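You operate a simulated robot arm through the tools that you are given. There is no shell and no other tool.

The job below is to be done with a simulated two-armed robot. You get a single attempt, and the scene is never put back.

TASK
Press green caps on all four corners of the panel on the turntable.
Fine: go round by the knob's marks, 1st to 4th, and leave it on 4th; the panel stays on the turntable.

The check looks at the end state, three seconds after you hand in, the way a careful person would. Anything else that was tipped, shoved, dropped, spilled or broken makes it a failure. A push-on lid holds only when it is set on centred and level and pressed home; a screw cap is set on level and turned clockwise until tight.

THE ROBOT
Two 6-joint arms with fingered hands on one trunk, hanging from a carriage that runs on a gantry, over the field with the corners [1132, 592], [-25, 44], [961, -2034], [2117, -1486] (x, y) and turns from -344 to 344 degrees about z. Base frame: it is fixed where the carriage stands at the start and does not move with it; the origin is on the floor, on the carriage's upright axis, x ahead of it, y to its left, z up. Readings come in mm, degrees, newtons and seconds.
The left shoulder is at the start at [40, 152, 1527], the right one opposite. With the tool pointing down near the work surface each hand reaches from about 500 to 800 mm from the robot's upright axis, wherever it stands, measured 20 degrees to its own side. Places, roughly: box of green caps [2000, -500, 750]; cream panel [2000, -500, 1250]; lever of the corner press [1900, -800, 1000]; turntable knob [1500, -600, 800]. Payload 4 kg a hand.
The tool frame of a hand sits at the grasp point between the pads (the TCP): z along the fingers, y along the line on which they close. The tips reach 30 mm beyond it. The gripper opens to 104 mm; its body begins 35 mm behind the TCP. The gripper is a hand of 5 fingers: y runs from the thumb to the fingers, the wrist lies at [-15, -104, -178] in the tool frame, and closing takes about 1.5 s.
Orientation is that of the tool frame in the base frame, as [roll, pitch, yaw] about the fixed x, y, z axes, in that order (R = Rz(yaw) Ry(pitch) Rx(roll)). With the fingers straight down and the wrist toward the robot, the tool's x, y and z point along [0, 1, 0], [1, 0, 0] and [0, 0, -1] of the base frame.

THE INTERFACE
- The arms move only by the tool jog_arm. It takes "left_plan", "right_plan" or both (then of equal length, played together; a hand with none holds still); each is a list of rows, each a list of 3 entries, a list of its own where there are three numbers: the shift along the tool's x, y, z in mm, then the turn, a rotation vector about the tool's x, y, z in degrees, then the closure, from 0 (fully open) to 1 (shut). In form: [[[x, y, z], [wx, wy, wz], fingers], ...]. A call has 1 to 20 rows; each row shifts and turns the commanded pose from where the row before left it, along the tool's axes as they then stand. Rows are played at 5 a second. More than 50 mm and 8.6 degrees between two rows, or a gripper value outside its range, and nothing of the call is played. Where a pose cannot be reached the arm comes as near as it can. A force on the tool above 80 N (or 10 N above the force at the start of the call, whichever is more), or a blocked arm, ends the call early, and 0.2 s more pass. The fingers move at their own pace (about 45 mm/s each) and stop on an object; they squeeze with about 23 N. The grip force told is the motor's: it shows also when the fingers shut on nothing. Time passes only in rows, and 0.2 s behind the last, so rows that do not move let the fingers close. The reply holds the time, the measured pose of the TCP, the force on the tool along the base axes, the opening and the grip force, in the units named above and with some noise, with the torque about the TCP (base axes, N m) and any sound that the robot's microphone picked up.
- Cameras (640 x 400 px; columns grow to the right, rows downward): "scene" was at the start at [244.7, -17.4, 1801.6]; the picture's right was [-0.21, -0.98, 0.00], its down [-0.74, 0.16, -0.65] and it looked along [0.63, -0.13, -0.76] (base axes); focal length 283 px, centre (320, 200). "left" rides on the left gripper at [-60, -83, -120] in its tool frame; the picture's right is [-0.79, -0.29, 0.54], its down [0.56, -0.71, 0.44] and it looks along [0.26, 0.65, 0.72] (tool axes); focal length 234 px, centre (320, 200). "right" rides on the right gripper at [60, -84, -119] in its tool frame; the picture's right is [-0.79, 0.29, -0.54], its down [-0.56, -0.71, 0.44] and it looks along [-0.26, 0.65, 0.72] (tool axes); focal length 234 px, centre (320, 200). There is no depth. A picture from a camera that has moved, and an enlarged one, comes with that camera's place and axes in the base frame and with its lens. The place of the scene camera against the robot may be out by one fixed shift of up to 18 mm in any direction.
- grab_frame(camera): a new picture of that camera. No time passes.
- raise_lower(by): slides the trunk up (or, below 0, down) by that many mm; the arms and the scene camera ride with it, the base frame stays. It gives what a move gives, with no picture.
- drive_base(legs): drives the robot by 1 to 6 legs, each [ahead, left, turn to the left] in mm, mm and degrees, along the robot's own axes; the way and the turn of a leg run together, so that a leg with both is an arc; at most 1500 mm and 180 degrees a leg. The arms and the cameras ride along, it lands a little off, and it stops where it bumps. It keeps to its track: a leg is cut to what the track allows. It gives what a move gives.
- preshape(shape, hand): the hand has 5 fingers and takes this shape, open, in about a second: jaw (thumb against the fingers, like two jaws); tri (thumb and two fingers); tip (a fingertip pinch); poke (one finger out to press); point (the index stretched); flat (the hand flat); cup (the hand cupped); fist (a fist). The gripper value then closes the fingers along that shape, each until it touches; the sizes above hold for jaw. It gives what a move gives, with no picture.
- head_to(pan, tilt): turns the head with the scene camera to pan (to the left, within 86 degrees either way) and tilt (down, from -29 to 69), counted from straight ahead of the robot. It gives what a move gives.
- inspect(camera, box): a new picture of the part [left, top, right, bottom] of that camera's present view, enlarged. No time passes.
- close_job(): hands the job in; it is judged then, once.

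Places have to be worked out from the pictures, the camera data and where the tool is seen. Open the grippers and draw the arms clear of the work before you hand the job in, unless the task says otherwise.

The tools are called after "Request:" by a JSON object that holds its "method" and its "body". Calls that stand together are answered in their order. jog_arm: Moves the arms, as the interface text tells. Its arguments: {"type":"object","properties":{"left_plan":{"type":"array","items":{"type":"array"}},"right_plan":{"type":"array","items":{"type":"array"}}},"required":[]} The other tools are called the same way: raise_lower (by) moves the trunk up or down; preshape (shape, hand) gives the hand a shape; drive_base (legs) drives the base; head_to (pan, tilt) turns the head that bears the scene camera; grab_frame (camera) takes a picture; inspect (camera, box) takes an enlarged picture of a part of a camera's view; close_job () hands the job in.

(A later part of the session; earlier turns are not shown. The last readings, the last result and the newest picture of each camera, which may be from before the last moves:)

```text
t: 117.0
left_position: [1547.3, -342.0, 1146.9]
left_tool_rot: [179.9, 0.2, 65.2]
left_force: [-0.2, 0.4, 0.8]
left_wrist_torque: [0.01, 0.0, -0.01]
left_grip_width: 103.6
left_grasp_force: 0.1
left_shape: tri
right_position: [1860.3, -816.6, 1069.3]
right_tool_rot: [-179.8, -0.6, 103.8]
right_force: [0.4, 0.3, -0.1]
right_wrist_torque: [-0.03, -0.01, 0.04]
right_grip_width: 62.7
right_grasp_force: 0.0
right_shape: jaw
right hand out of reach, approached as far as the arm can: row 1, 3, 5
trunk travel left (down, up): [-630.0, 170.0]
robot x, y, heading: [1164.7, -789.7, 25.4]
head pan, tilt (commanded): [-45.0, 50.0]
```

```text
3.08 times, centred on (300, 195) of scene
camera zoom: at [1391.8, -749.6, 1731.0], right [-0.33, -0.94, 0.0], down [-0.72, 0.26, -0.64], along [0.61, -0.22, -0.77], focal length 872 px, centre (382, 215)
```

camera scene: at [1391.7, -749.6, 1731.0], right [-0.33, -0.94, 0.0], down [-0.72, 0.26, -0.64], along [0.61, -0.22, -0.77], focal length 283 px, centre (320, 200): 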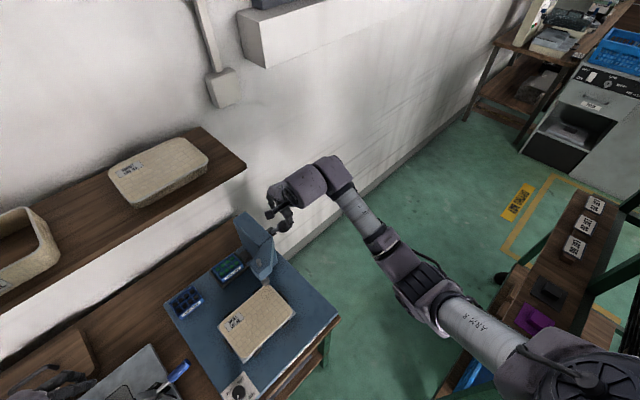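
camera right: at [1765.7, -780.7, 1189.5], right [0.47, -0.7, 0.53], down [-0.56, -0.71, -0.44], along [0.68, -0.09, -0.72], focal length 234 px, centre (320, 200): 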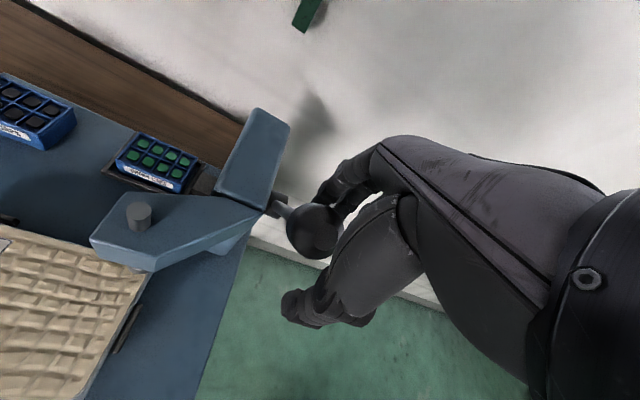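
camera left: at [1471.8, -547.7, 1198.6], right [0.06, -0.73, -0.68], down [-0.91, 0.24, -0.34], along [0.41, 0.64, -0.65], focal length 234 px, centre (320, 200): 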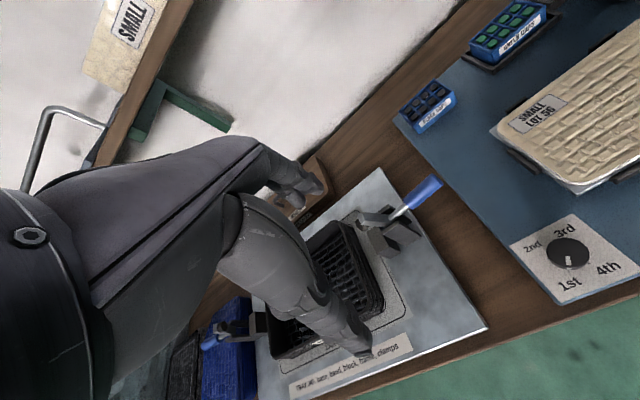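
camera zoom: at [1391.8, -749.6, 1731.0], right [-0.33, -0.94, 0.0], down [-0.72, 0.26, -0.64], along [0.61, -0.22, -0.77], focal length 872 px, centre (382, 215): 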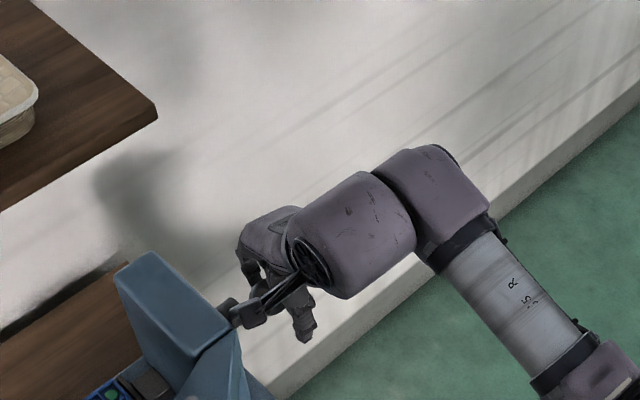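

The inward limit is close again, so I'll shift the hand 30 mm right in its own frame and drive the base ~50 mm left, letting the open hand slide sideways onto the ball with margin to spare.

Request:
{"method": "jog_arm", "body": {"right_plan": [[[-15, 2, 0], [0, 0, 0], 0.35], [[-20, 2, 0], [0, 0, 0], 0.35], [[0, 0, 0], [0, 0, 0], 0.35]]}}

Request:
{"method": "drive_base", "body": {"legs": [[0, 40, 0]]}}

Request:
{"method": "grab_frame", "body": {"camera": "right"}}

```text
t: 117.8
left_position: [1547.2, -341.9, 1145.4]
left_tool_rot: [180.0, 0.2, 65.4]
left_force: [0.4, 0.0, -0.8]
left_wrist_torque: [0.02, -0.01, -0.01]
left_grip_width: 103.7
left_grasp_force: 0.1
left_shape: tri
right_position: [1872.5, -850.9, 1069.0]
right_tool_rot: [-179.8, -0.2, 103.5]
right_force: [-0.4, 0.1, -0.6]
right_wrist_torque: [0.0, 0.0, 0.0]
right_grip_width: 67.2
right_grasp_force: 0.2
right_shape: jaw
trunk travel left (down, up): [-630.0, 170.0]
robot x, y, heading: [1162.4, -789.5, 25.7]
head pan, tilt (commanded): [-45.0, 50.0]
```

```text
t: 118.7
left_position: [1530.9, -307.0, 1146.7]
left_tool_rot: [-180.0, 0.2, 65.4]
left_force: [-0.1, 0.4, 0.6]
left_wrist_torque: [0.01, 0.0, 0.03]
left_grip_width: 104.0
left_grasp_force: 0.0
left_shape: tri
right_position: [1857.3, -816.0, 1068.8]
right_tool_rot: [-179.8, -0.3, 103.5]
right_force: [-0.1, 0.7, -0.4]
right_wrist_torque: [0.03, -0.03, -0.01]
right_grip_width: 67.2
right_grasp_force: 0.0
right_shape: jaw
trunk travel left (down, up): [-630.0, 170.0]
robot x, y, heading: [1149.6, -758.1, 25.5]
head pan, tilt (commanded): [-45.0, 50.0]
```

```text
taken
camera right: at [1760.7, -777.4, 1188.6], right [0.47, -0.7, 0.54], down [-0.56, -0.71, -0.44], along [0.69, -0.1, -0.72], focal length 234 px, centre (320, 200)
```

right: 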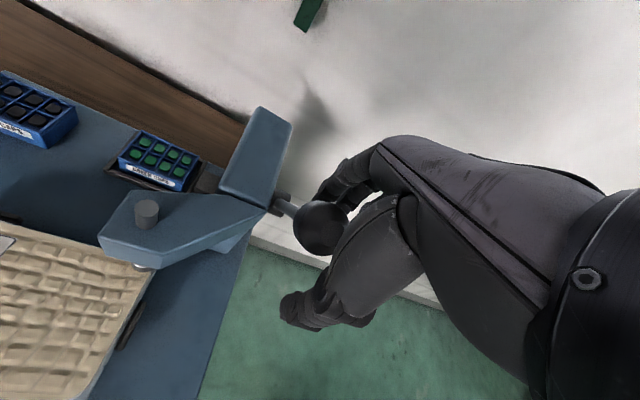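

The hand needs about 12 mm left and 10 mm ahead to centre on the ball. I'll make that shift and close.

Request:
{"method": "jog_arm", "body": {"right_plan": [[[6, 5, 0], [0, 0, 0], 0.38], [[6, 5, 0], [0, 0, 0], 0.38], [[0, 0, 0], [0, 0, 0], 0.4], [[0, 0, 0], [0, 0, 0], 0.8], [[0, 0, 0], [0, 0, 0], 1.0], [[0, 0, 0], [0, 0, 0], 1.0], [[0, 0, 0], [0, 0, 0], 1.0], [[0, 0, 0], [0, 0, 0], 1.0], [[0, 0, 0], [0, 0, 0], 1.0]]}}

Request:
{"method": "grab_frame", "body": {"camera": "right"}}

```text
t: 120.7
left_position: [1529.9, -306.3, 1146.4]
left_tool_rot: [180.0, 0.2, 65.4]
left_force: [-0.1, -0.2, 0.2]
left_wrist_torque: [0.0, 0.0, -0.01]
left_grip_width: 103.8
left_grasp_force: 0.1
left_shape: tri
right_position: [1860.1, -800.4, 1068.2]
right_tool_rot: [-179.8, -0.3, 103.0]
right_force: [-5.0, -0.5, -0.2]
right_wrist_torque: [0.22, -0.73, -0.02]
right_grip_width: 30.1
right_grasp_force: 22.7
right_shape: jaw
trunk travel left (down, up): [-630.0, 170.0]
robot x, y, heading: [1150.1, -754.1, 25.6]
head pan, tilt (commanded): [-45.0, 50.0]
```

```text
taken
camera right: at [1766.5, -762.4, 1188.6], right [0.46, -0.7, 0.54], down [-0.56, -0.7, -0.44], along [0.69, -0.1, -0.72], focal length 234 px, centre (320, 200)
```

right: 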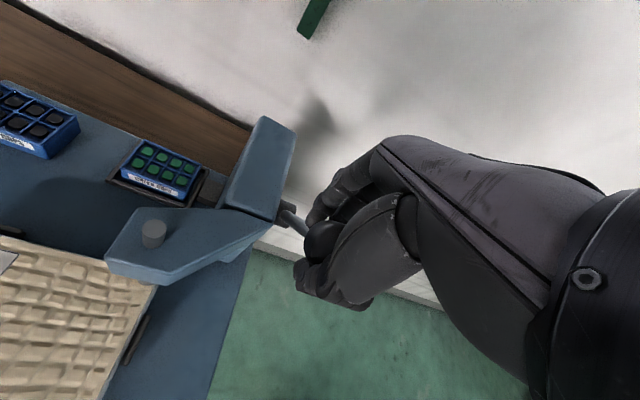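

Gripped at 30 mm with no strain. I'll start the pull along the arc: ~19 mm back and 16 mm down with a slight forward tilt, watching forces.

Request:
{"method": "jog_arm", "body": {"right_plan": [[[-1.0, -4.6, 4], [-1.0, 0.2, 0], 1.0], [[-1.0, -4.6, 4], [-1.0, 0.2, 0], 1.0], [[-1.0, -4.6, 4], [-1.0, 0.2, 0], 1.0], [[-1.0, -4.6, 4], [-1.0, 0.2, 0], 1.0], [[0, 0, 0], [0, 0, 0], 1.0]]}}

Request:
{"method": "grab_frame", "body": {"camera": "right"}}

Request:
{"method": "inspect", "body": {"camera": "scene", "box": [220, 130, 380, 260]}}

```text
t: 121.9
left_position: [1531.4, -305.6, 1146.9]
left_tool_rot: [179.9, 0.1, 65.3]
left_force: [-0.3, 0.0, 0.0]
left_wrist_torque: [-0.03, 0.0, -0.02]
left_grip_width: 103.8
left_grasp_force: 0.0
left_shape: tri
right_position: [1847.9, -808.6, 1054.5]
right_tool_rot: [176.0, -1.1, 103.6]
right_force: [-9.9, 5.0, 25.6]
right_wrist_torque: [0.65, -1.39, 0.08]
right_grip_width: 33.0
right_grasp_force: 22.7
right_shape: jaw
trunk travel left (down, up): [-630.0, 170.0]
robot x, y, heading: [1143.2, -755.4, 25.2]
head pan, tilt (commanded): [-45.0, 50.0]
```

```text
taken
camera right: at [1745.2, -774.3, 1168.7], right [0.43, -0.72, 0.55], down [-0.53, -0.69, -0.49], along [0.73, -0.07, -0.68], focal length 234 px, centre (320, 200)
```

right: 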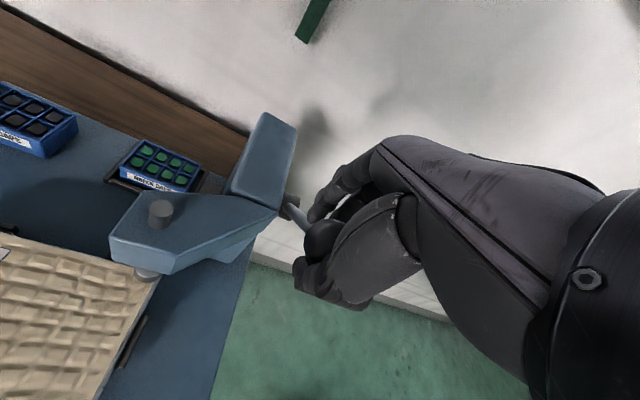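

```text
3.08 times, centred on (300, 195) of scene
camera zoom: at [1375.3, -714.1, 1731.3], right [-0.33, -0.94, 0.0], down [-0.72, 0.26, -0.64], along [0.61, -0.21, -0.77], focal length 872 px, centre (382, 215)
```

zoom: 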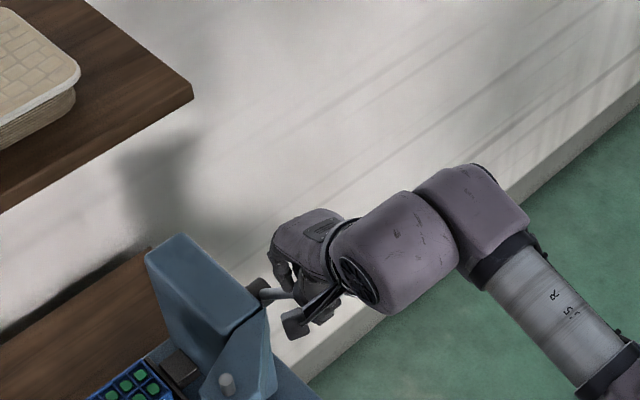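

The lever is following the hand (25 N resistance, ball still gripped). I'll continue the arc by another ~20 degrees.

Request:
{"method": "jog_arm", "body": {"right_plan": [[[-1.0, -4.5, 4.3], [-1.0, 0.2, 0], 1.0], [[-1.0, -4.5, 4.3], [-1.0, 0.2, 0], 1.0], [[-1.0, -4.5, 4.3], [-1.0, 0.2, 0], 1.0], [[-1.0, -4.5, 4.3], [-1.0, 0.2, 0], 1.0], [[-0.9, -3.9, 4.7], [-1.0, 0.2, 0], 1.0], [[-0.9, -3.9, 4.7], [-1.0, 0.2, 0], 1.0], [[-0.9, -3.9, 4.7], [-1.0, 0.2, 0], 1.0], [[-0.9, -3.9, 4.7], [-1.0, 0.2, 0], 1.0], [[0, 0, 0], [0, 0, 0], 1.0]]}}

Request:
{"method": "grab_frame", "body": {"camera": "right"}}

Request:
{"method": "inspect", "body": {"camera": "scene", "box": [200, 150, 400, 310]}}

```text
t: 123.9
left_position: [1533.1, -306.7, 1146.9]
left_tool_rot: [179.9, 0.3, 65.2]
left_force: [0.1, 0.5, 0.2]
left_wrist_torque: [0.01, 0.02, -0.03]
left_grip_width: 103.7
left_grasp_force: 0.1
left_shape: tri
right_position: [1823.2, -820.3, 1016.5]
right_tool_rot: [167.5, -2.6, 103.9]
right_force: [-7.2, 2.3, 32.0]
right_wrist_torque: [1.22, -2.96, -0.07]
right_grip_width: 35.8
right_grasp_force: 22.9
right_shape: jaw
trunk travel left (down, up): [-630.0, 170.0]
robot x, y, heading: [1146.3, -751.7, 25.4]
head pan, tilt (commanded): [-45.0, 50.0]
```

```text
taken
camera right: at [1704.6, -793.1, 1118.2], right [0.36, -0.75, 0.56], down [-0.45, -0.66, -0.6], along [0.82, -0.04, -0.57], focal length 234 px, centre (320, 200)
```

right: 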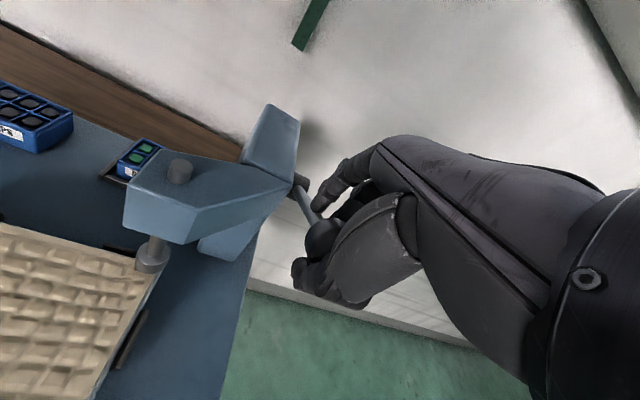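

```text
2.50 times, centred on (300, 230) of scene
camera zoom: at [1375.8, -714.3, 1731.5], right [-0.33, -0.94, 0.0], down [-0.72, 0.26, -0.64], along [0.61, -0.22, -0.77], focal length 708 px, centre (370, 125)
```

zoom: 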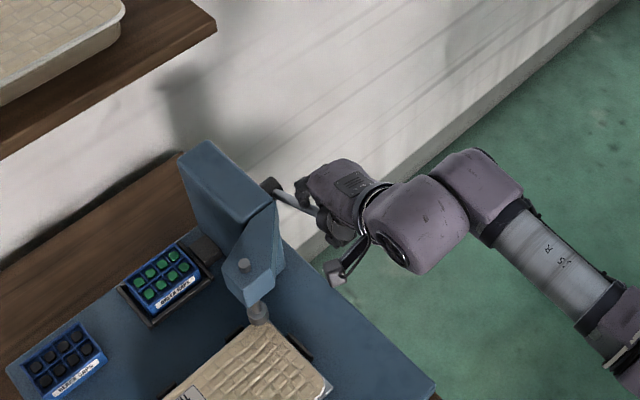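

The lever has rotated about 26° and the plunger is descending. I'll continue ~20° more, with the call stopping itself if force gets high.

Request:
{"method": "jog_arm", "body": {"right_plan": [[[-0.7, -3.0, 5.3], [-1.0, 0.2, 0], 1.0], [[-0.7, -3.0, 5.3], [-1.0, 0.2, 0], 1.0], [[-0.7, -3.0, 5.3], [-1.0, 0.2, 0], 1.0], [[-0.7, -3.0, 5.4], [-1.0, 0.2, 0], 1.0], [[-0.5, -2.5, 5.7], [-1.0, 0.2, 0], 1.0], [[-0.5, -2.5, 5.7], [-1.0, 0.2, 0], 1.0], [[0, 0, 0], [0, 0, 0], 1.0]]}}

Request:
{"method": "grab_frame", "body": {"camera": "right"}}

Request:
{"method": "inspect", "body": {"camera": "scene", "box": [200, 150, 400, 310]}}

```text
t: 125.5
left_position: [1530.6, -306.9, 1147.3]
left_tool_rot: [179.9, 0.2, 65.2]
left_force: [-0.7, -0.3, -0.4]
left_wrist_torque: [0.02, 0.01, 0.01]
left_grip_width: 103.7
left_grasp_force: 0.1
left_shape: tri
right_position: [1813.3, -825.0, 981.4]
right_tool_rot: [161.4, -3.7, 104.2]
right_force: [-25.2, -3.0, 40.1]
right_wrist_torque: [1.68, -3.9, -0.12]
right_grip_width: 38.5
right_grasp_force: 23.0
right_shape: jaw
trunk travel left (down, up): [-630.0, 170.0]
robot x, y, heading: [1153.3, -760.1, 25.3]
head pan, tilt (commanded): [-45.0, 50.0]
```

```text
taken
camera right: at [1685.9, -801.8, 1071.5], right [0.3, -0.78, 0.55], down [-0.39, -0.63, -0.67], along [0.87, -0.01, -0.49], focal length 234 px, centre (320, 200)
```

right: 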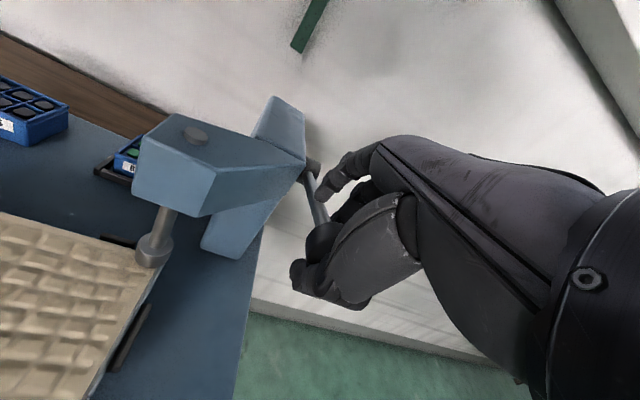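

```text
2.50 times, centred on (300, 230) of scene
camera zoom: at [1374.9, -714.7, 1731.0], right [-0.33, -0.94, 0.0], down [-0.72, 0.26, -0.64], along [0.61, -0.22, -0.77], focal length 708 px, centre (370, 125)
```

zoom: 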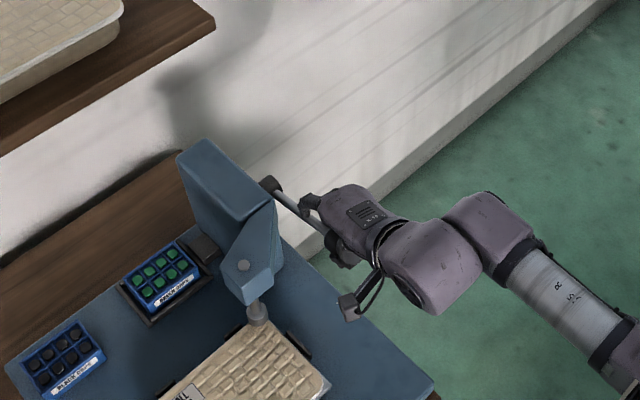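

Plunger is close to the panel corner now (47 N). I'll go on another ~10° gently.

Request:
{"method": "jog_arm", "body": {"right_plan": [[[-0.6, -2.8, 5.5], [-1.2, 0.3, 0], 1.0], [[-0.6, -2.8, 5.5], [-1.2, 0.3, 0], 1.0], [[-0.5, -2.5, 5.5], [-1.2, 0.3, 0], 1.0], [[-0.5, -2.5, 5.5], [-1.2, 0.3, 0], 1.0], [[0, 0, 0], [0, 0, 0], 1.0]]}}

Request:
{"method": "grab_frame", "body": {"camera": "right"}}

Request:
{"method": "inspect", "body": {"camera": "scene", "box": [200, 150, 400, 310]}}

```text
t: 126.7
left_position: [1527.6, -307.9, 1144.9]
left_tool_rot: [-180.0, 0.2, 65.1]
left_force: [0.3, 0.3, -0.4]
left_wrist_torque: [0.03, 0.02, 0.03]
left_grip_width: 104.1
left_grasp_force: 0.0
left_shape: tri
right_position: [1807.6, -826.2, 954.9]
right_tool_rot: [156.7, -5.0, 104.8]
right_force: [-31.5, -5.7, 39.4]
right_wrist_torque: [1.87, -4.42, 0.11]
right_grip_width: 37.8
right_grasp_force: 23.2
right_shape: jaw
trunk travel left (down, up): [-630.0, 170.0]
robot x, y, heading: [1153.6, -756.5, 25.6]
head pan, tilt (commanded): [-45.0, 50.0]
```

```text
taken
camera right: at [1674.4, -807.3, 1036.3], right [0.26, -0.8, 0.54], down [-0.33, -0.6, -0.73], along [0.91, 0.01, -0.42], focal length 234 px, centre (320, 200)
```

right: 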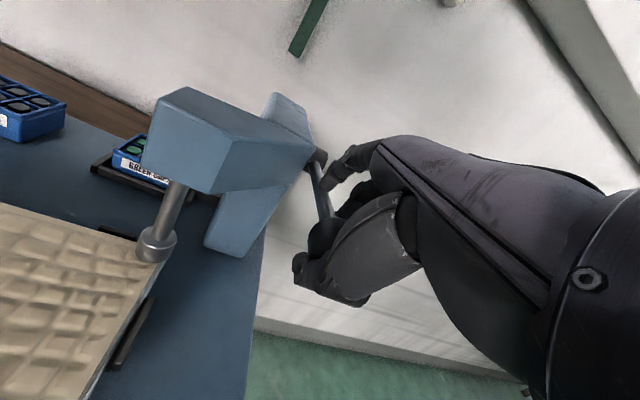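

```text
2.50 times, centred on (300, 230) of scene
camera zoom: at [1374.3, -714.8, 1730.8], right [-0.33, -0.94, 0.0], down [-0.72, 0.26, -0.64], along [0.6, -0.22, -0.77], focal length 708 px, centre (370, 125)
```

zoom: 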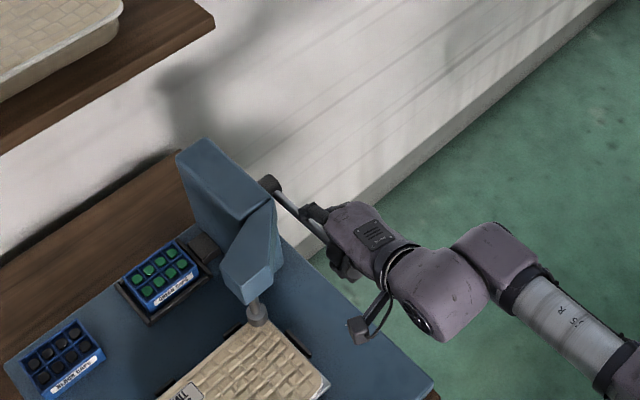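

Lever about 5° below horizontal, plunger foot nearly on the panel. I'll keep pulling down in small rows until the press bottoms or clicks.

Request:
{"method": "jog_arm", "body": {"right_plan": [[[-0.5, -2.5, 5.4], [-1.2, 0.3, 0], 1.0], [[-0.5, -2.5, 5.4], [-1.2, 0.3, 0], 1.0], [[-0.5, -2.3, 5.4], [-1.2, 0.3, 0], 1.0], [[-0.5, -2.2, 5.4], [-1.2, 0.3, 0], 1.0], [[-0.5, -2.2, 5.4], [-1.2, 0.3, 0], 1.0], [[0, 0, 0], [0, 0, 0], 1.0]]}}

Request:
{"method": "grab_frame", "body": {"camera": "right"}}

Request:
{"method": "inspect", "body": {"camera": "scene", "box": [200, 150, 400, 310]}}

```text
t: 128.1
left_position: [1528.3, -307.8, 1144.8]
left_tool_rot: [179.9, 0.4, 65.1]
left_force: [-0.1, -0.7, 0.4]
left_wrist_torque: [0.01, 0.03, 0.02]
left_grip_width: 103.7
left_grasp_force: 0.1
left_shape: tri
right_position: [1807.2, -826.9, 927.1]
right_tool_rot: [150.5, -6.0, 104.8]
right_force: [-44.9, -9.2, 52.4]
right_wrist_torque: [1.73, -4.42, 0.31]
right_grip_width: 35.3
right_grasp_force: 23.0
right_shape: jaw
trunk travel left (down, up): [-630.0, 170.0]
robot x, y, heading: [1145.3, -756.9, 25.5]
head pan, tilt (commanded): [-45.0, 50.0]
```

```text
taken
camera right: at [1666.2, -809.3, 995.9], right [0.2, -0.82, 0.53], down [-0.26, -0.57, -0.78], along [0.94, 0.02, -0.33], focal length 234 px, centre (320, 200)
```

right: 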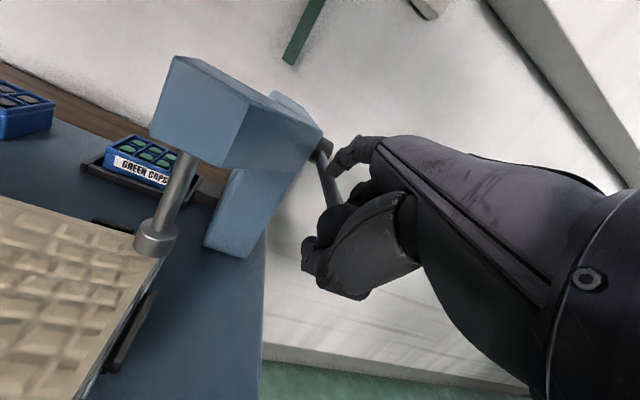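

```text
2.50 times, centred on (300, 230) of scene
camera zoom: at [1373.7, -715.2, 1730.5], right [-0.33, -0.94, 0.0], down [-0.72, 0.26, -0.64], along [0.6, -0.22, -0.77], focal length 708 px, centre (370, 125)
```

zoom: 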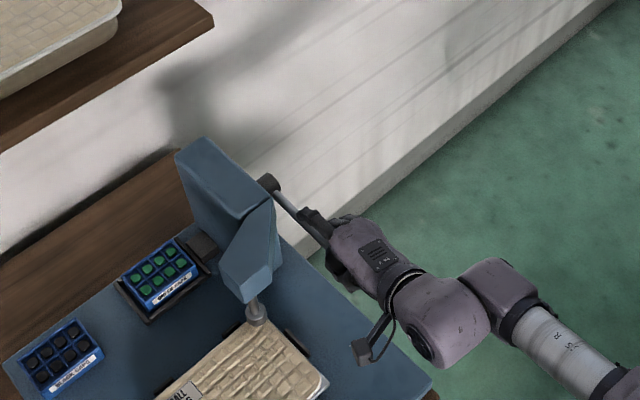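

Fitting the ball positions gives pivot ≈157 mm from the ball and the lever ~6° below horizontal; the sideways force says my hand is pressing toward the pivot. I'll move back ~10 mm while continuing down.

Request:
{"method": "jog_arm", "body": {"right_plan": [[[-1.0, -4.4, 1.3], [0, 0, 0], 1.0], [[-1.0, -4.4, 2.5], [-1.0, 0.2, 0], 1.0], [[-0.8, -3.5, 4.0], [-1.0, 0.2, 0], 1.0], [[-0.6, -2.8, 5.0], [-1.0, 0.2, 0], 1.0], [[0, 0, 0], [0, 0, 0], 1.0]]}}

Request:
{"method": "grab_frame", "body": {"camera": "right"}}

Request:
{"method": "inspect", "body": {"camera": "scene", "box": [200, 150, 400, 310]}}

```text
t: 129.3
left_position: [1534.1, -307.5, 1146.4]
left_tool_rot: [179.8, 0.2, 65.2]
left_force: [0.2, -0.3, 0.0]
left_wrist_torque: [-0.02, -0.01, 0.01]
left_grip_width: 103.6
left_grasp_force: 0.0
left_shape: tri
right_position: [1801.2, -826.2, 918.3]
right_tool_rot: [147.3, -6.4, 104.8]
right_force: [2.5, -8.4, 32.2]
right_wrist_torque: [1.0, -1.99, -0.37]
right_grip_width: 35.8
right_grasp_force: 22.8
right_shape: jaw
right hand out of reach, approached as far as the arm can: row 2, 3, 4
trunk travel left (down, up): [-630.0, 170.0]
robot x, y, heading: [1150.3, -756.1, 25.4]
head pan, tilt (commanded): [-45.0, 50.0]
```

```text
taken
camera right: at [1656.6, -810.3, 981.4], right [0.17, -0.84, 0.52], down [-0.23, -0.55, -0.81], along [0.96, 0.02, -0.28], focal length 234 px, centre (320, 200)
```

right: 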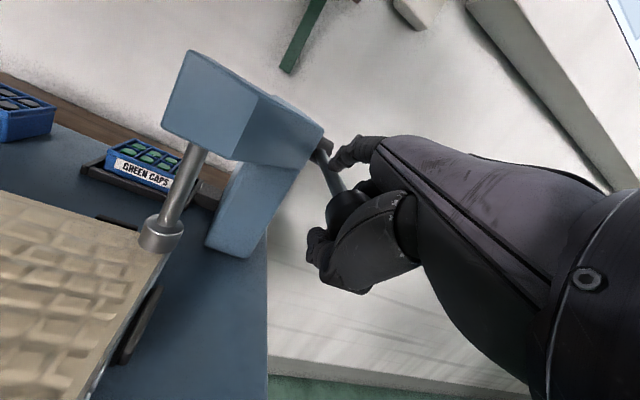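

```text
2.50 times, centred on (300, 230) of scene
camera zoom: at [1376.6, -715.1, 1731.6], right [-0.33, -0.94, 0.0], down [-0.72, 0.26, -0.65], along [0.61, -0.22, -0.76], focal length 708 px, centre (370, 125)
```

zoom: 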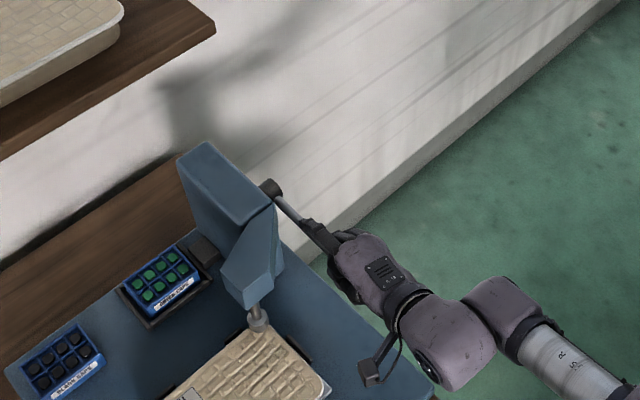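

The radial strain is gone, but the arm is now at its low limit. I'll use the trunk to continue the pull: lower it 20 mm with the ball held.

Request:
{"method": "raise_lower", "body": {"by": -20}}

Request:
{"method": "grab_frame", "body": {"camera": "right"}}

Request:
{"method": "inspect", "body": {"camera": "scene", "box": [200, 150, 400, 310]}}

```text
t: 130.0
left_position: [1532.5, -311.0, 1126.6]
left_tool_rot: [179.7, 0.4, 65.2]
left_force: [0.6, 0.3, -0.1]
left_wrist_torque: [0.04, 0.02, 0.0]
left_grip_width: 103.8
left_grasp_force: 0.1
left_shape: tri
right_position: [1802.7, -826.1, 905.7]
right_tool_rot: [146.4, -6.6, 105.3]
right_force: [-22.9, -16.3, 62.2]
right_wrist_torque: [1.61, -3.93, -0.07]
right_grip_width: 36.9
right_grasp_force: 22.8
right_shape: jaw
trunk travel left (down, up): [-610.0, 190.0]
robot x, y, heading: [1143.2, -758.2, 25.3]
head pan, tilt (commanded): [-45.0, 50.0]
```

```text
taken
camera right: at [1656.2, -811.1, 965.2], right [0.17, -0.84, 0.52], down [-0.21, -0.54, -0.81], along [0.96, 0.03, -0.27], focal length 234 px, centre (320, 200)
```

right: 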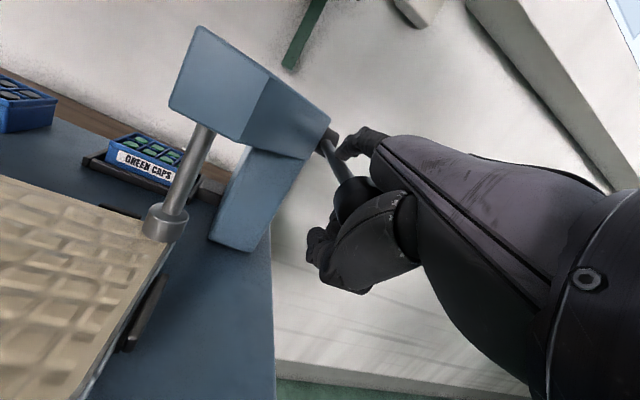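

```text
2.50 times, centred on (300, 230) of scene
camera zoom: at [1375.7, -716.1, 1711.7], right [-0.34, -0.94, 0.0], down [-0.72, 0.26, -0.64], along [0.61, -0.22, -0.76], focal length 708 px, centre (370, 125)
```

zoom: 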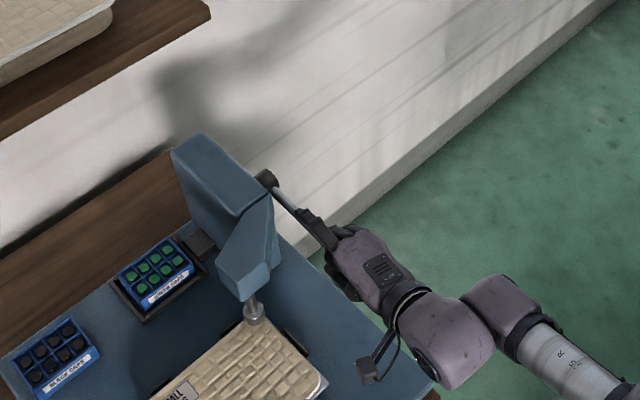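

Lever keeps moving (62 N). I'll lower another 15 mm.

Request:
{"method": "raise_lower", "body": {"by": -15}}

Request:
{"method": "grab_frame", "body": {"camera": "right"}}

Request:
{"method": "inspect", "body": {"camera": "scene", "box": [200, 150, 400, 310]}}

```text
t: 130.4
left_position: [1533.5, -310.7, 1119.8]
left_tool_rot: [179.9, 0.3, 65.3]
left_force: [0.0, -0.6, 1.0]
left_wrist_torque: [0.02, 0.03, 0.02]
left_grip_width: 103.7
left_grasp_force: 0.1
left_shape: tri
right_position: [1806.4, -824.2, 908.0]
right_tool_rot: [144.8, -6.8, 105.4]
right_force: [-13.2, -15.7, 37.3]
right_wrist_torque: [1.51, -2.85, -0.19]
right_grip_width: 34.6
right_grasp_force: 23.0
right_shape: jaw
trunk travel left (down, up): [-605.0, 195.0]
robot x, y, heading: [1149.3, -756.0, 25.2]
head pan, tilt (commanded): [-45.0, 50.0]
stopped: the force on the tool passed its limit at 84 N (the readings are from after the stop); the commanded pose is now the measured one
```

```text
taken
camera right: at [1659.0, -809.8, 965.6], right [0.16, -0.84, 0.51], down [-0.19, -0.53, -0.82], along [0.97, 0.03, -0.24], focal length 234 px, centre (320, 200)
```

right: 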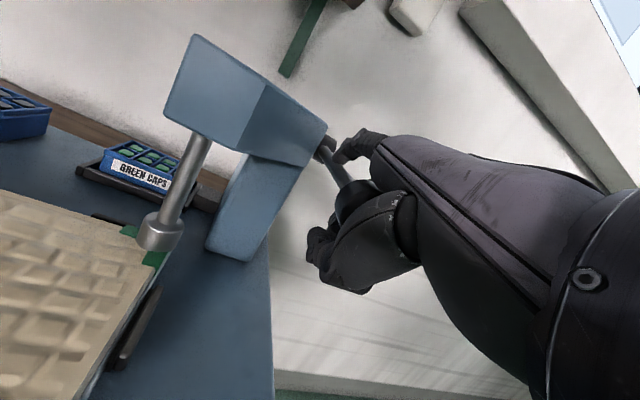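

```text
2.50 times, centred on (300, 230) of scene
camera zoom: at [1375.3, -716.4, 1705.6], right [-0.34, -0.94, 0.0], down [-0.72, 0.26, -0.64], along [0.61, -0.22, -0.76], focal length 708 px, centre (370, 125)
```

zoom: 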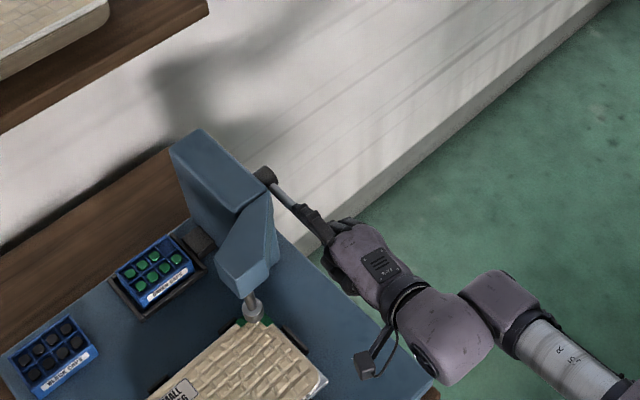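

A green cap is now on the corner under the plunger — the press bottomed at 84 N. Now I'll guide the lever back up along the reversed arc with the ball still held.

Request:
{"method": "jog_arm", "body": {"right_plan": [[[0.7, 3.2, -6.0], [1.4, -0.3, 0], 1.0], [[0.7, 3.2, -6.1], [1.4, -0.3, 0], 1.0], [[0.8, 3.4, -6.0], [1.4, -0.3, 0], 1.0], [[0.8, 3.4, -5.9], [1.4, -0.3, 0], 1.0], [[0.8, 3.6, -6.0], [1.4, -0.3, 0], 1.0], [[0.8, 3.6, -5.9], [1.4, -0.3, 0], 1.0], [[0.9, 3.9, -5.9], [1.4, -0.3, 0], 1.0], [[0.9, 3.9, -5.8], [1.4, -0.3, 0], 1.0], [[0.9, 4.1, -5.8], [1.4, -0.3, 0], 1.0], [[0.9, 4.1, -5.8], [1.4, -0.3, 0], 1.0], [[1.0, 4.3, -5.7], [1.4, -0.3, 0], 1.0], [[1.0, 4.3, -5.7], [1.4, -0.3, 0], 1.0], [[0, 0, 0], [0, 0, 0], 1.0]]}}

Request:
{"method": "grab_frame", "body": {"camera": "right"}}

```text
t: 133.2
left_position: [1533.1, -308.8, 1120.8]
left_tool_rot: [179.9, 0.2, 65.2]
left_force: [0.4, 0.1, 0.8]
left_wrist_torque: [-0.02, 0.02, 0.01]
left_grip_width: 103.5
left_grasp_force: 0.1
left_shape: tri
right_position: [1814.8, -821.5, 983.6]
right_tool_rot: [162.9, -3.3, 103.8]
right_force: [3.7, -10.2, 10.0]
right_wrist_torque: [0.45, -0.86, -0.57]
right_grip_width: 36.9
right_grasp_force: 23.0
right_shape: jaw
right hand out of reach, approached as far as the arm can: row 4
trunk travel left (down, up): [-605.0, 195.0]
robot x, y, heading: [1146.9, -755.1, 25.3]
head pan, tilt (commanded): [-45.0, 50.0]
```

```text
taken
camera right: at [1690.1, -796.1, 1076.6], right [0.31, -0.77, 0.56], down [-0.41, -0.64, -0.66], along [0.86, -0.02, -0.51], focal length 234 px, centre (320, 200)
```

right: 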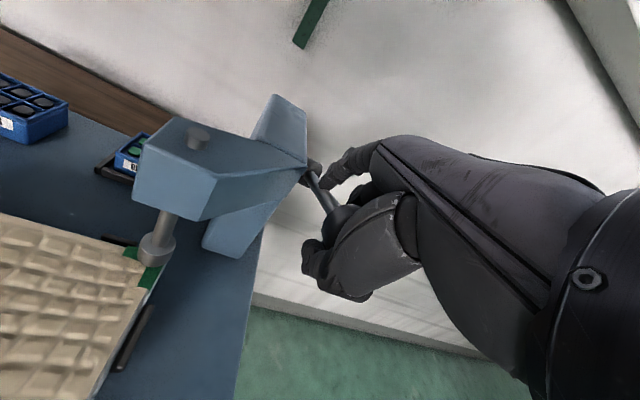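

Lever rising smoothly with low force. Continuing the return to its top position.

Request:
{"method": "jog_arm", "body": {"right_plan": [[[1.0, 4.6, -5.9], [1.4, -0.3, 0], 1.0], [[1.0, 4.6, -5.9], [1.4, -0.3, 0], 1.0], [[1.0, 4.8, -5.8], [1.4, -0.3, 0], 1.0], [[1.0, 4.8, -5.8], [1.4, -0.3, 0], 1.0], [[1.1, 5.0, -5.7], [1.4, -0.3, 0], 1.0], [[1.1, 5.0, -5.7], [1.4, -0.3, 0], 1.0], [[1.1, 5.2, -5.5], [1.4, -0.3, 0], 1.0], [[1.1, 5.2, -5.5], [1.4, -0.3, 0], 1.0], [[1.1, 5.2, -5.2], [1.4, -0.3, 0], 1.0], [[1.1, 5.0, -5.0], [1.4, -0.3, 0], 1.0], [[1.0, 4.5, -4.5], [1.4, -0.3, 0], 1.0], [[0, 0, 0], [0, 0, 0], 1.0]]}}

Request:
{"method": "grab_frame", "body": {"camera": "right"}}

Request:
{"method": "inspect", "body": {"camera": "scene", "box": [200, 150, 400, 310]}}

```text
t: 135.8
left_position: [1532.6, -308.5, 1119.7]
left_tool_rot: [179.9, 0.2, 65.2]
left_force: [0.2, -0.1, 0.8]
left_wrist_torque: [-0.02, 0.02, -0.03]
left_grip_width: 104.1
left_grasp_force: 0.0
left_shape: tri
right_position: [1850.9, -804.0, 1049.6]
right_tool_rot: [178.6, 0.0, 103.1]
right_force: [17.0, -10.3, -23.5]
right_wrist_torque: [0.08, 0.12, -0.37]
right_grip_width: 33.2
right_grasp_force: 22.5
right_shape: jaw
trunk travel left (down, up): [-605.0, 195.0]
robot x, y, heading: [1148.2, -757.2, 25.3]
head pan, tilt (commanded): [-45.0, 50.0]
```

```text
taken
camera right: at [1753.8, -765.4, 1167.1], right [0.45, -0.71, 0.55], down [-0.55, -0.7, -0.45], along [0.7, -0.1, -0.7], focal length 234 px, centre (320, 200)
```

right: 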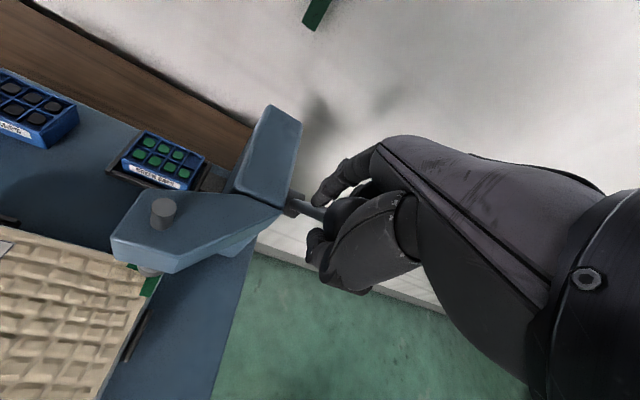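

```text
2.50 times, centred on (300, 230) of scene
camera zoom: at [1375.1, -715.4, 1706.0], right [-0.34, -0.94, 0.0], down [-0.72, 0.26, -0.64], along [0.61, -0.22, -0.77], focal length 708 px, centre (370, 125)
```

zoom: 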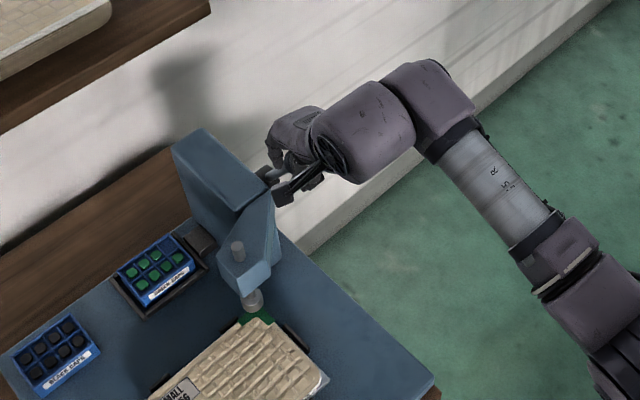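

The lever is back up, one green cap seated on the first corner (7 caps left in the box). Now I'll open the right hand and drive the base 114 mm right so the hand slides off the ball and the left hand can reach the knob.

Request:
{"method": "jog_arm", "body": {"right_plan": [[[0, 0, 0], [0, 0, 0], 0.35], [[0, 0, 0], [0, 0, 0], 0.35], [[0, 0, 0], [0, 0, 0], 0.35], [[0, 0, 0], [0, 0, 0], 0.35]]}}

Request:
{"method": "grab_frame", "body": {"camera": "right"}}

```text
t: 136.8
left_position: [1530.6, -305.5, 1121.6]
left_tool_rot: [180.0, 0.2, 65.4]
left_force: [-1.0, -0.5, 0.3]
left_wrist_torque: [-0.01, 0.01, 0.04]
left_grip_width: 103.6
left_grasp_force: 0.0
left_shape: tri
right_position: [1852.5, -799.0, 1052.2]
right_tool_rot: [178.4, -0.5, 103.4]
right_force: [0.1, -1.0, 0.4]
right_wrist_torque: [-0.01, -0.02, -0.08]
right_grip_width: 67.6
right_grasp_force: 0.1
right_shape: jaw
trunk travel left (down, up): [-605.0, 195.0]
robot x, y, heading: [1149.6, -755.3, 25.5]
head pan, tilt (commanded): [-45.0, 50.0]
```

```text
taken
camera right: at [1753.4, -761.2, 1169.3], right [0.45, -0.71, 0.54], down [-0.54, -0.7, -0.46], along [0.71, -0.09, -0.7], focal length 234 px, centre (320, 200)
```

right: 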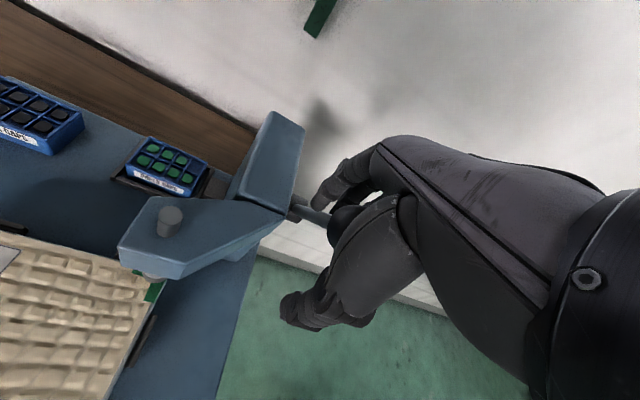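

The lever stays up by itself. I'll shift the open hand 8 mm ahead to centre it, then drive right 114 mm so it slides off sideways.

Request:
{"method": "jog_arm", "body": {"right_plan": [[[0, 8, 0], [0, 0, 0], 0.3], [[0, 0, 0], [0, 0, 0], 0.3]]}}

Request:
{"method": "drive_base", "body": {"legs": [[0, -114, 0]]}}

Request:
{"method": "grab_frame", "body": {"camera": "right"}}

Request:
{"method": "head_to", "body": {"pan": 0, "tilt": 62}}

Request:
{"method": "grab_frame", "body": {"camera": "scene"}}

```text
t: 137.4
left_position: [1531.4, -306.5, 1120.8]
left_tool_rot: [180.0, 0.1, 65.2]
left_force: [-0.4, 0.0, 0.5]
left_wrist_torque: [-0.02, 0.0, 0.03]
left_grip_width: 103.7
left_grasp_force: 0.0
left_shape: tri
right_position: [1859.1, -798.2, 1051.0]
right_tool_rot: [178.5, -0.3, 103.3]
right_force: [-0.3, 0.7, -0.5]
right_wrist_torque: [0.02, 0.0, 0.0]
right_grip_width: 72.5
right_grasp_force: 0.0
right_shape: jaw
trunk travel left (down, up): [-605.0, 195.0]
robot x, y, heading: [1146.3, -758.3, 25.5]
head pan, tilt (commanded): [-45.0, 50.0]
```

```text
t: 138.6
left_position: [1579.3, -408.5, 1121.9]
left_tool_rot: [180.0, 0.2, 65.2]
left_force: [-0.6, 0.5, 0.4]
left_wrist_torque: [0.03, 0.02, -0.01]
left_grip_width: 103.9
left_grasp_force: 0.1
left_shape: tri
right_position: [1908.3, -901.8, 1051.9]
right_tool_rot: [178.4, -0.2, 103.3]
right_force: [0.0, 0.1, -0.3]
right_wrist_torque: [-0.01, 0.0, -0.02]
right_grip_width: 72.4
right_grasp_force: 0.1
right_shape: jaw
trunk travel left (down, up): [-605.0, 195.0]
robot x, y, heading: [1199.8, -860.6, 25.3]
head pan, tilt (commanded): [-45.0, 50.0]
```

```text
taken
camera right: at [1809.6, -864.2, 1169.5], right [0.45, -0.71, 0.55], down [-0.55, -0.7, -0.46], along [0.71, -0.09, -0.7], focal length 234 px, centre (320, 200)
```

right: 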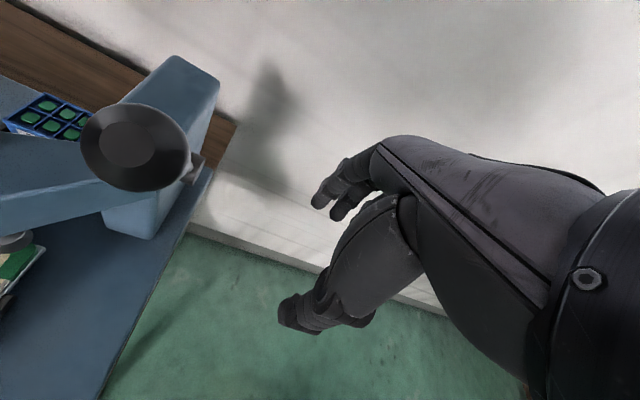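

```text
t: 139.7
left_position: [1579.2, -408.1, 1121.4]
left_tool_rot: [-180.0, 0.2, 65.2]
left_force: [0.3, -0.1, 0.8]
left_wrist_torque: [0.02, 0.03, 0.0]
left_grip_width: 103.7
left_grasp_force: 0.0
left_shape: tri
right_position: [1906.8, -900.9, 1051.1]
right_tool_rot: [178.5, -0.3, 103.4]
right_force: [0.2, -1.1, -0.8]
right_wrist_torque: [0.01, 0.05, 0.04]
right_grip_width: 72.4
right_grasp_force: 0.1
right_shape: jaw
trunk travel left (down, up): [-605.0, 195.0]
robot x, y, heading: [1199.1, -854.5, 25.5]
head pan, tilt (commanded): [0.0, 62.0]
```

```text
taken
camera scene: at [1408.9, -763.3, 1691.3], right [0.43, -0.9, 0.0], down [-0.8, -0.38, -0.47], along [0.42, 0.2, -0.88], focal length 283 px, centre (320, 200)
```

scene: 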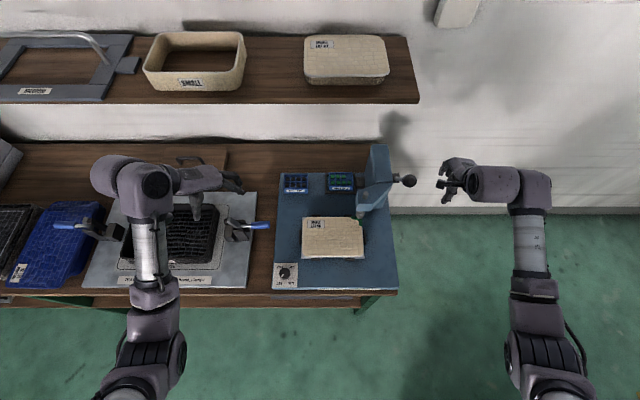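

Both arms are now in natural posture. I'll lower the trunk 50 mm, then bring the left hand over the knob (back 97, right 135) and down to z≈930.

Request:
{"method": "raise_lower", "body": {"by": -50}}

Request:
{"method": "jog_arm", "body": {"left_plan": [[[-32, 8.3, 0], [0, 0, 1], 0.3], [[-32, 8.3, 0], [0, 0, 1], 0.3], [[-32, 8.3, 0], [0, 0, 1], 0.3], [[-32, 8.3, 0], [0, 0, 1], 0.3], [[-32, 8.3, 0], [0, 0, 1], 0.3], [[0, 0, 35], [0, 0, 0], 0.3], [[0, 0, 35], [0, 0, 0], 0.3], [[0, 0, 35], [0, 0, 0], 0.3], [[0, 0, 35], [0, 0, 0], 0.3], [[0, 0, 0], [0, 0, 0], 0.3]]}}

Request:
{"method": "grab_frame", "body": {"camera": "left"}}

Request:
{"method": "grab_frame", "body": {"camera": "scene"}}

```text
t: 140.6
left_position: [1579.5, -409.3, 1071.1]
left_tool_rot: [180.0, 0.1, 65.3]
left_force: [-0.2, 1.2, 0.1]
left_wrist_torque: [-0.01, 0.01, -0.02]
left_grip_width: 103.8
left_grasp_force: 0.0
left_shape: tri
right_position: [1908.4, -901.6, 1002.1]
right_tool_rot: [178.4, -0.3, 103.4]
right_force: [0.3, 0.4, -0.5]
right_wrist_torque: [-0.02, 0.05, 0.0]
right_grip_width: 72.5
right_grasp_force: 0.1
right_shape: jaw
trunk travel left (down, up): [-555.0, 245.0]
robot x, y, heading: [1196.8, -859.5, 25.3]
head pan, tilt (commanded): [0.0, 62.0]
```

```text
t: 142.0
left_position: [1523.7, -515.6, 1047.2]
left_tool_rot: [-174.1, -4.9, 61.6]
left_force: [0.4, 0.5, 0.6]
left_wrist_torque: [0.0, 0.01, 0.0]
left_grip_width: 73.0
left_grasp_force: 0.1
left_shape: tri
right_position: [1907.6, -900.6, 1002.4]
right_tool_rot: [178.5, -0.3, 103.3]
right_force: [-0.3, 1.0, -0.5]
right_wrist_torque: [0.01, 0.0, 0.03]
right_grip_width: 72.6
right_grasp_force: 0.0
right_shape: jaw
trunk travel left (down, up): [-555.0, 245.0]
robot x, y, heading: [1197.8, -861.2, 25.4]
head pan, tilt (commanded): [0.0, 62.0]
stopped in row 6 (left hand): the arm was blocked; the commanded pose is now the measured one
```

```text
taken
camera left: at [1428.4, -544.4, 1168.2], right [-0.65, -0.49, -0.58], down [-0.38, 0.87, -0.31], along [0.66, 0.01, -0.75], focal length 234 px, centre (320, 200)
```

left: 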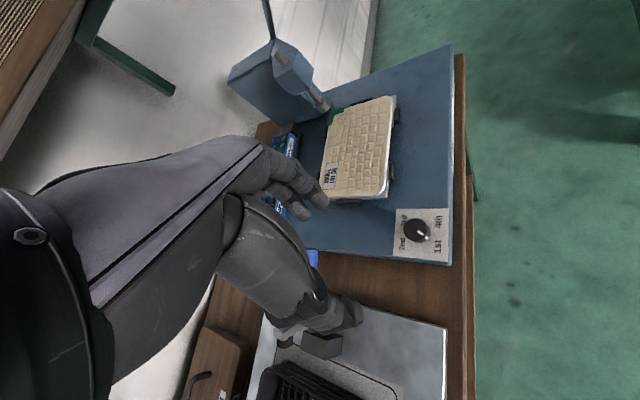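

```text
taken
camera scene: at [1408.8, -763.1, 1641.3], right [0.43, -0.9, 0.0], down [-0.8, -0.38, -0.47], along [0.42, 0.2, -0.88], focal length 283 px, centre (320, 200)
```

scene: 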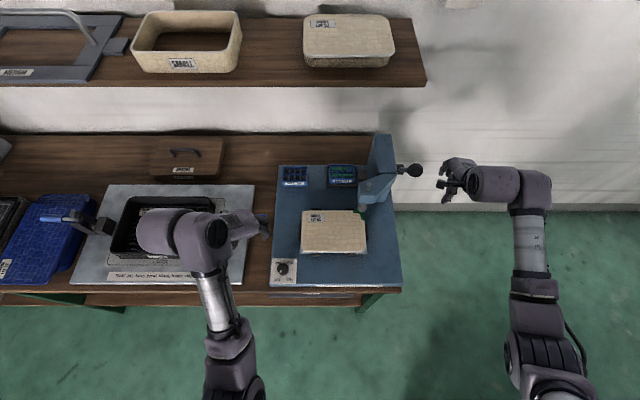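

The left arm was blocked while coming in too close to the body. I'll back the base 60 mm so the knob is farther ahead (~500), level the hand, and turn it to about −75° before approaching.

Request:
{"method": "drive_base", "body": {"legs": [[-60, 0, 0]]}}

Request:
{"method": "jog_arm", "body": {"left_plan": [[[15, 10, 0], [-3, -2.5, 0], 0.3], [[15, 10, 0], [-2.9, -2.4, 5], 0.3], [[0, 0, 0], [0, 0, 8], 0.3], [[0, 0, 0], [0, 0, 8], 0.3], [[0, 0, 20], [0, 0, 0], 0.3], [[0, 0, 30], [0, 0, 0], 0.3], [[0, 0, 30], [0, 0, 0], 0.3], [[0, 0, 0], [0, 0, 0], 0.3]]}}

Request:
{"method": "grab_frame", "body": {"camera": "left"}}

Request:
{"method": "grab_frame", "body": {"camera": "scene"}}

```text
t: 143.0
left_position: [1470.5, -540.7, 1047.3]
left_tool_rot: [-174.2, -5.0, 61.7]
left_force: [-0.2, 0.7, 0.5]
left_wrist_torque: [0.0, 0.0, 0.05]
left_grip_width: 72.9
left_grasp_force: 0.0
left_shape: tri
right_position: [1852.6, -925.9, 1000.3]
right_tool_rot: [178.5, -0.3, 103.4]
right_force: [-0.8, 0.2, -0.2]
right_wrist_torque: [-0.02, -0.01, -0.04]
right_grip_width: 72.3
right_grasp_force: 0.0
right_shape: jaw
trunk travel left (down, up): [-555.0, 245.0]
robot x, y, heading: [1140.6, -887.0, 25.5]
head pan, tilt (commanded): [0.0, 62.0]
```

```text
t: 144.8
left_position: [1502.2, -525.9, 967.0]
left_tool_rot: [180.0, -0.1, 40.9]
left_force: [0.6, 0.3, -0.6]
left_wrist_torque: [-0.02, 0.02, -0.02]
left_grip_width: 72.9
left_grasp_force: 0.1
left_shape: tri
right_position: [1852.9, -925.6, 1001.7]
right_tool_rot: [178.4, -0.3, 103.3]
right_force: [-0.1, 1.0, -0.2]
right_wrist_torque: [0.01, -0.02, -0.01]
right_grip_width: 72.5
right_grasp_force: 0.0
right_shape: jaw
trunk travel left (down, up): [-555.0, 245.0]
robot x, y, heading: [1143.0, -882.6, 25.4]
head pan, tilt (commanded): [0.0, 62.0]
```

```text
taken
camera left: at [1401.2, -502.9, 1085.8], right [-0.79, -0.3, -0.54], down [-0.04, 0.9, -0.44], along [0.62, -0.32, -0.72], focal length 234 px, centre (320, 200)
```

left: 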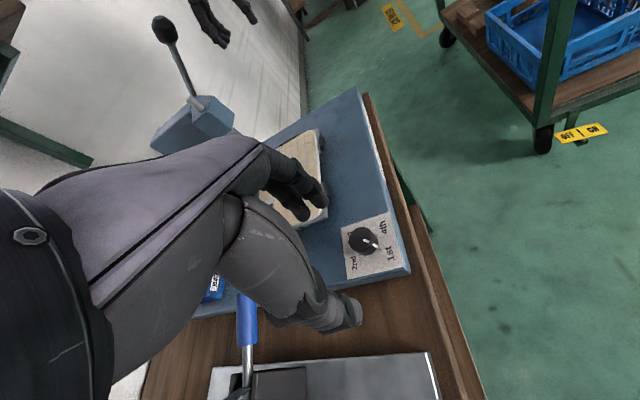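

```text
taken
camera scene: at [1354.4, -788.6, 1641.3], right [0.43, -0.9, 0.0], down [-0.8, -0.38, -0.47], along [0.42, 0.2, -0.88], focal length 283 px, centre (320, 200)
```

scene: 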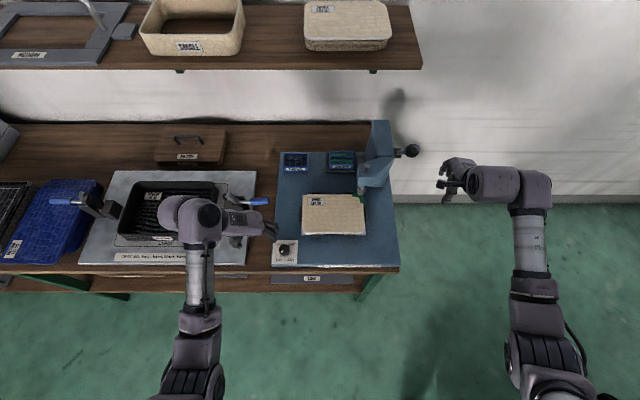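

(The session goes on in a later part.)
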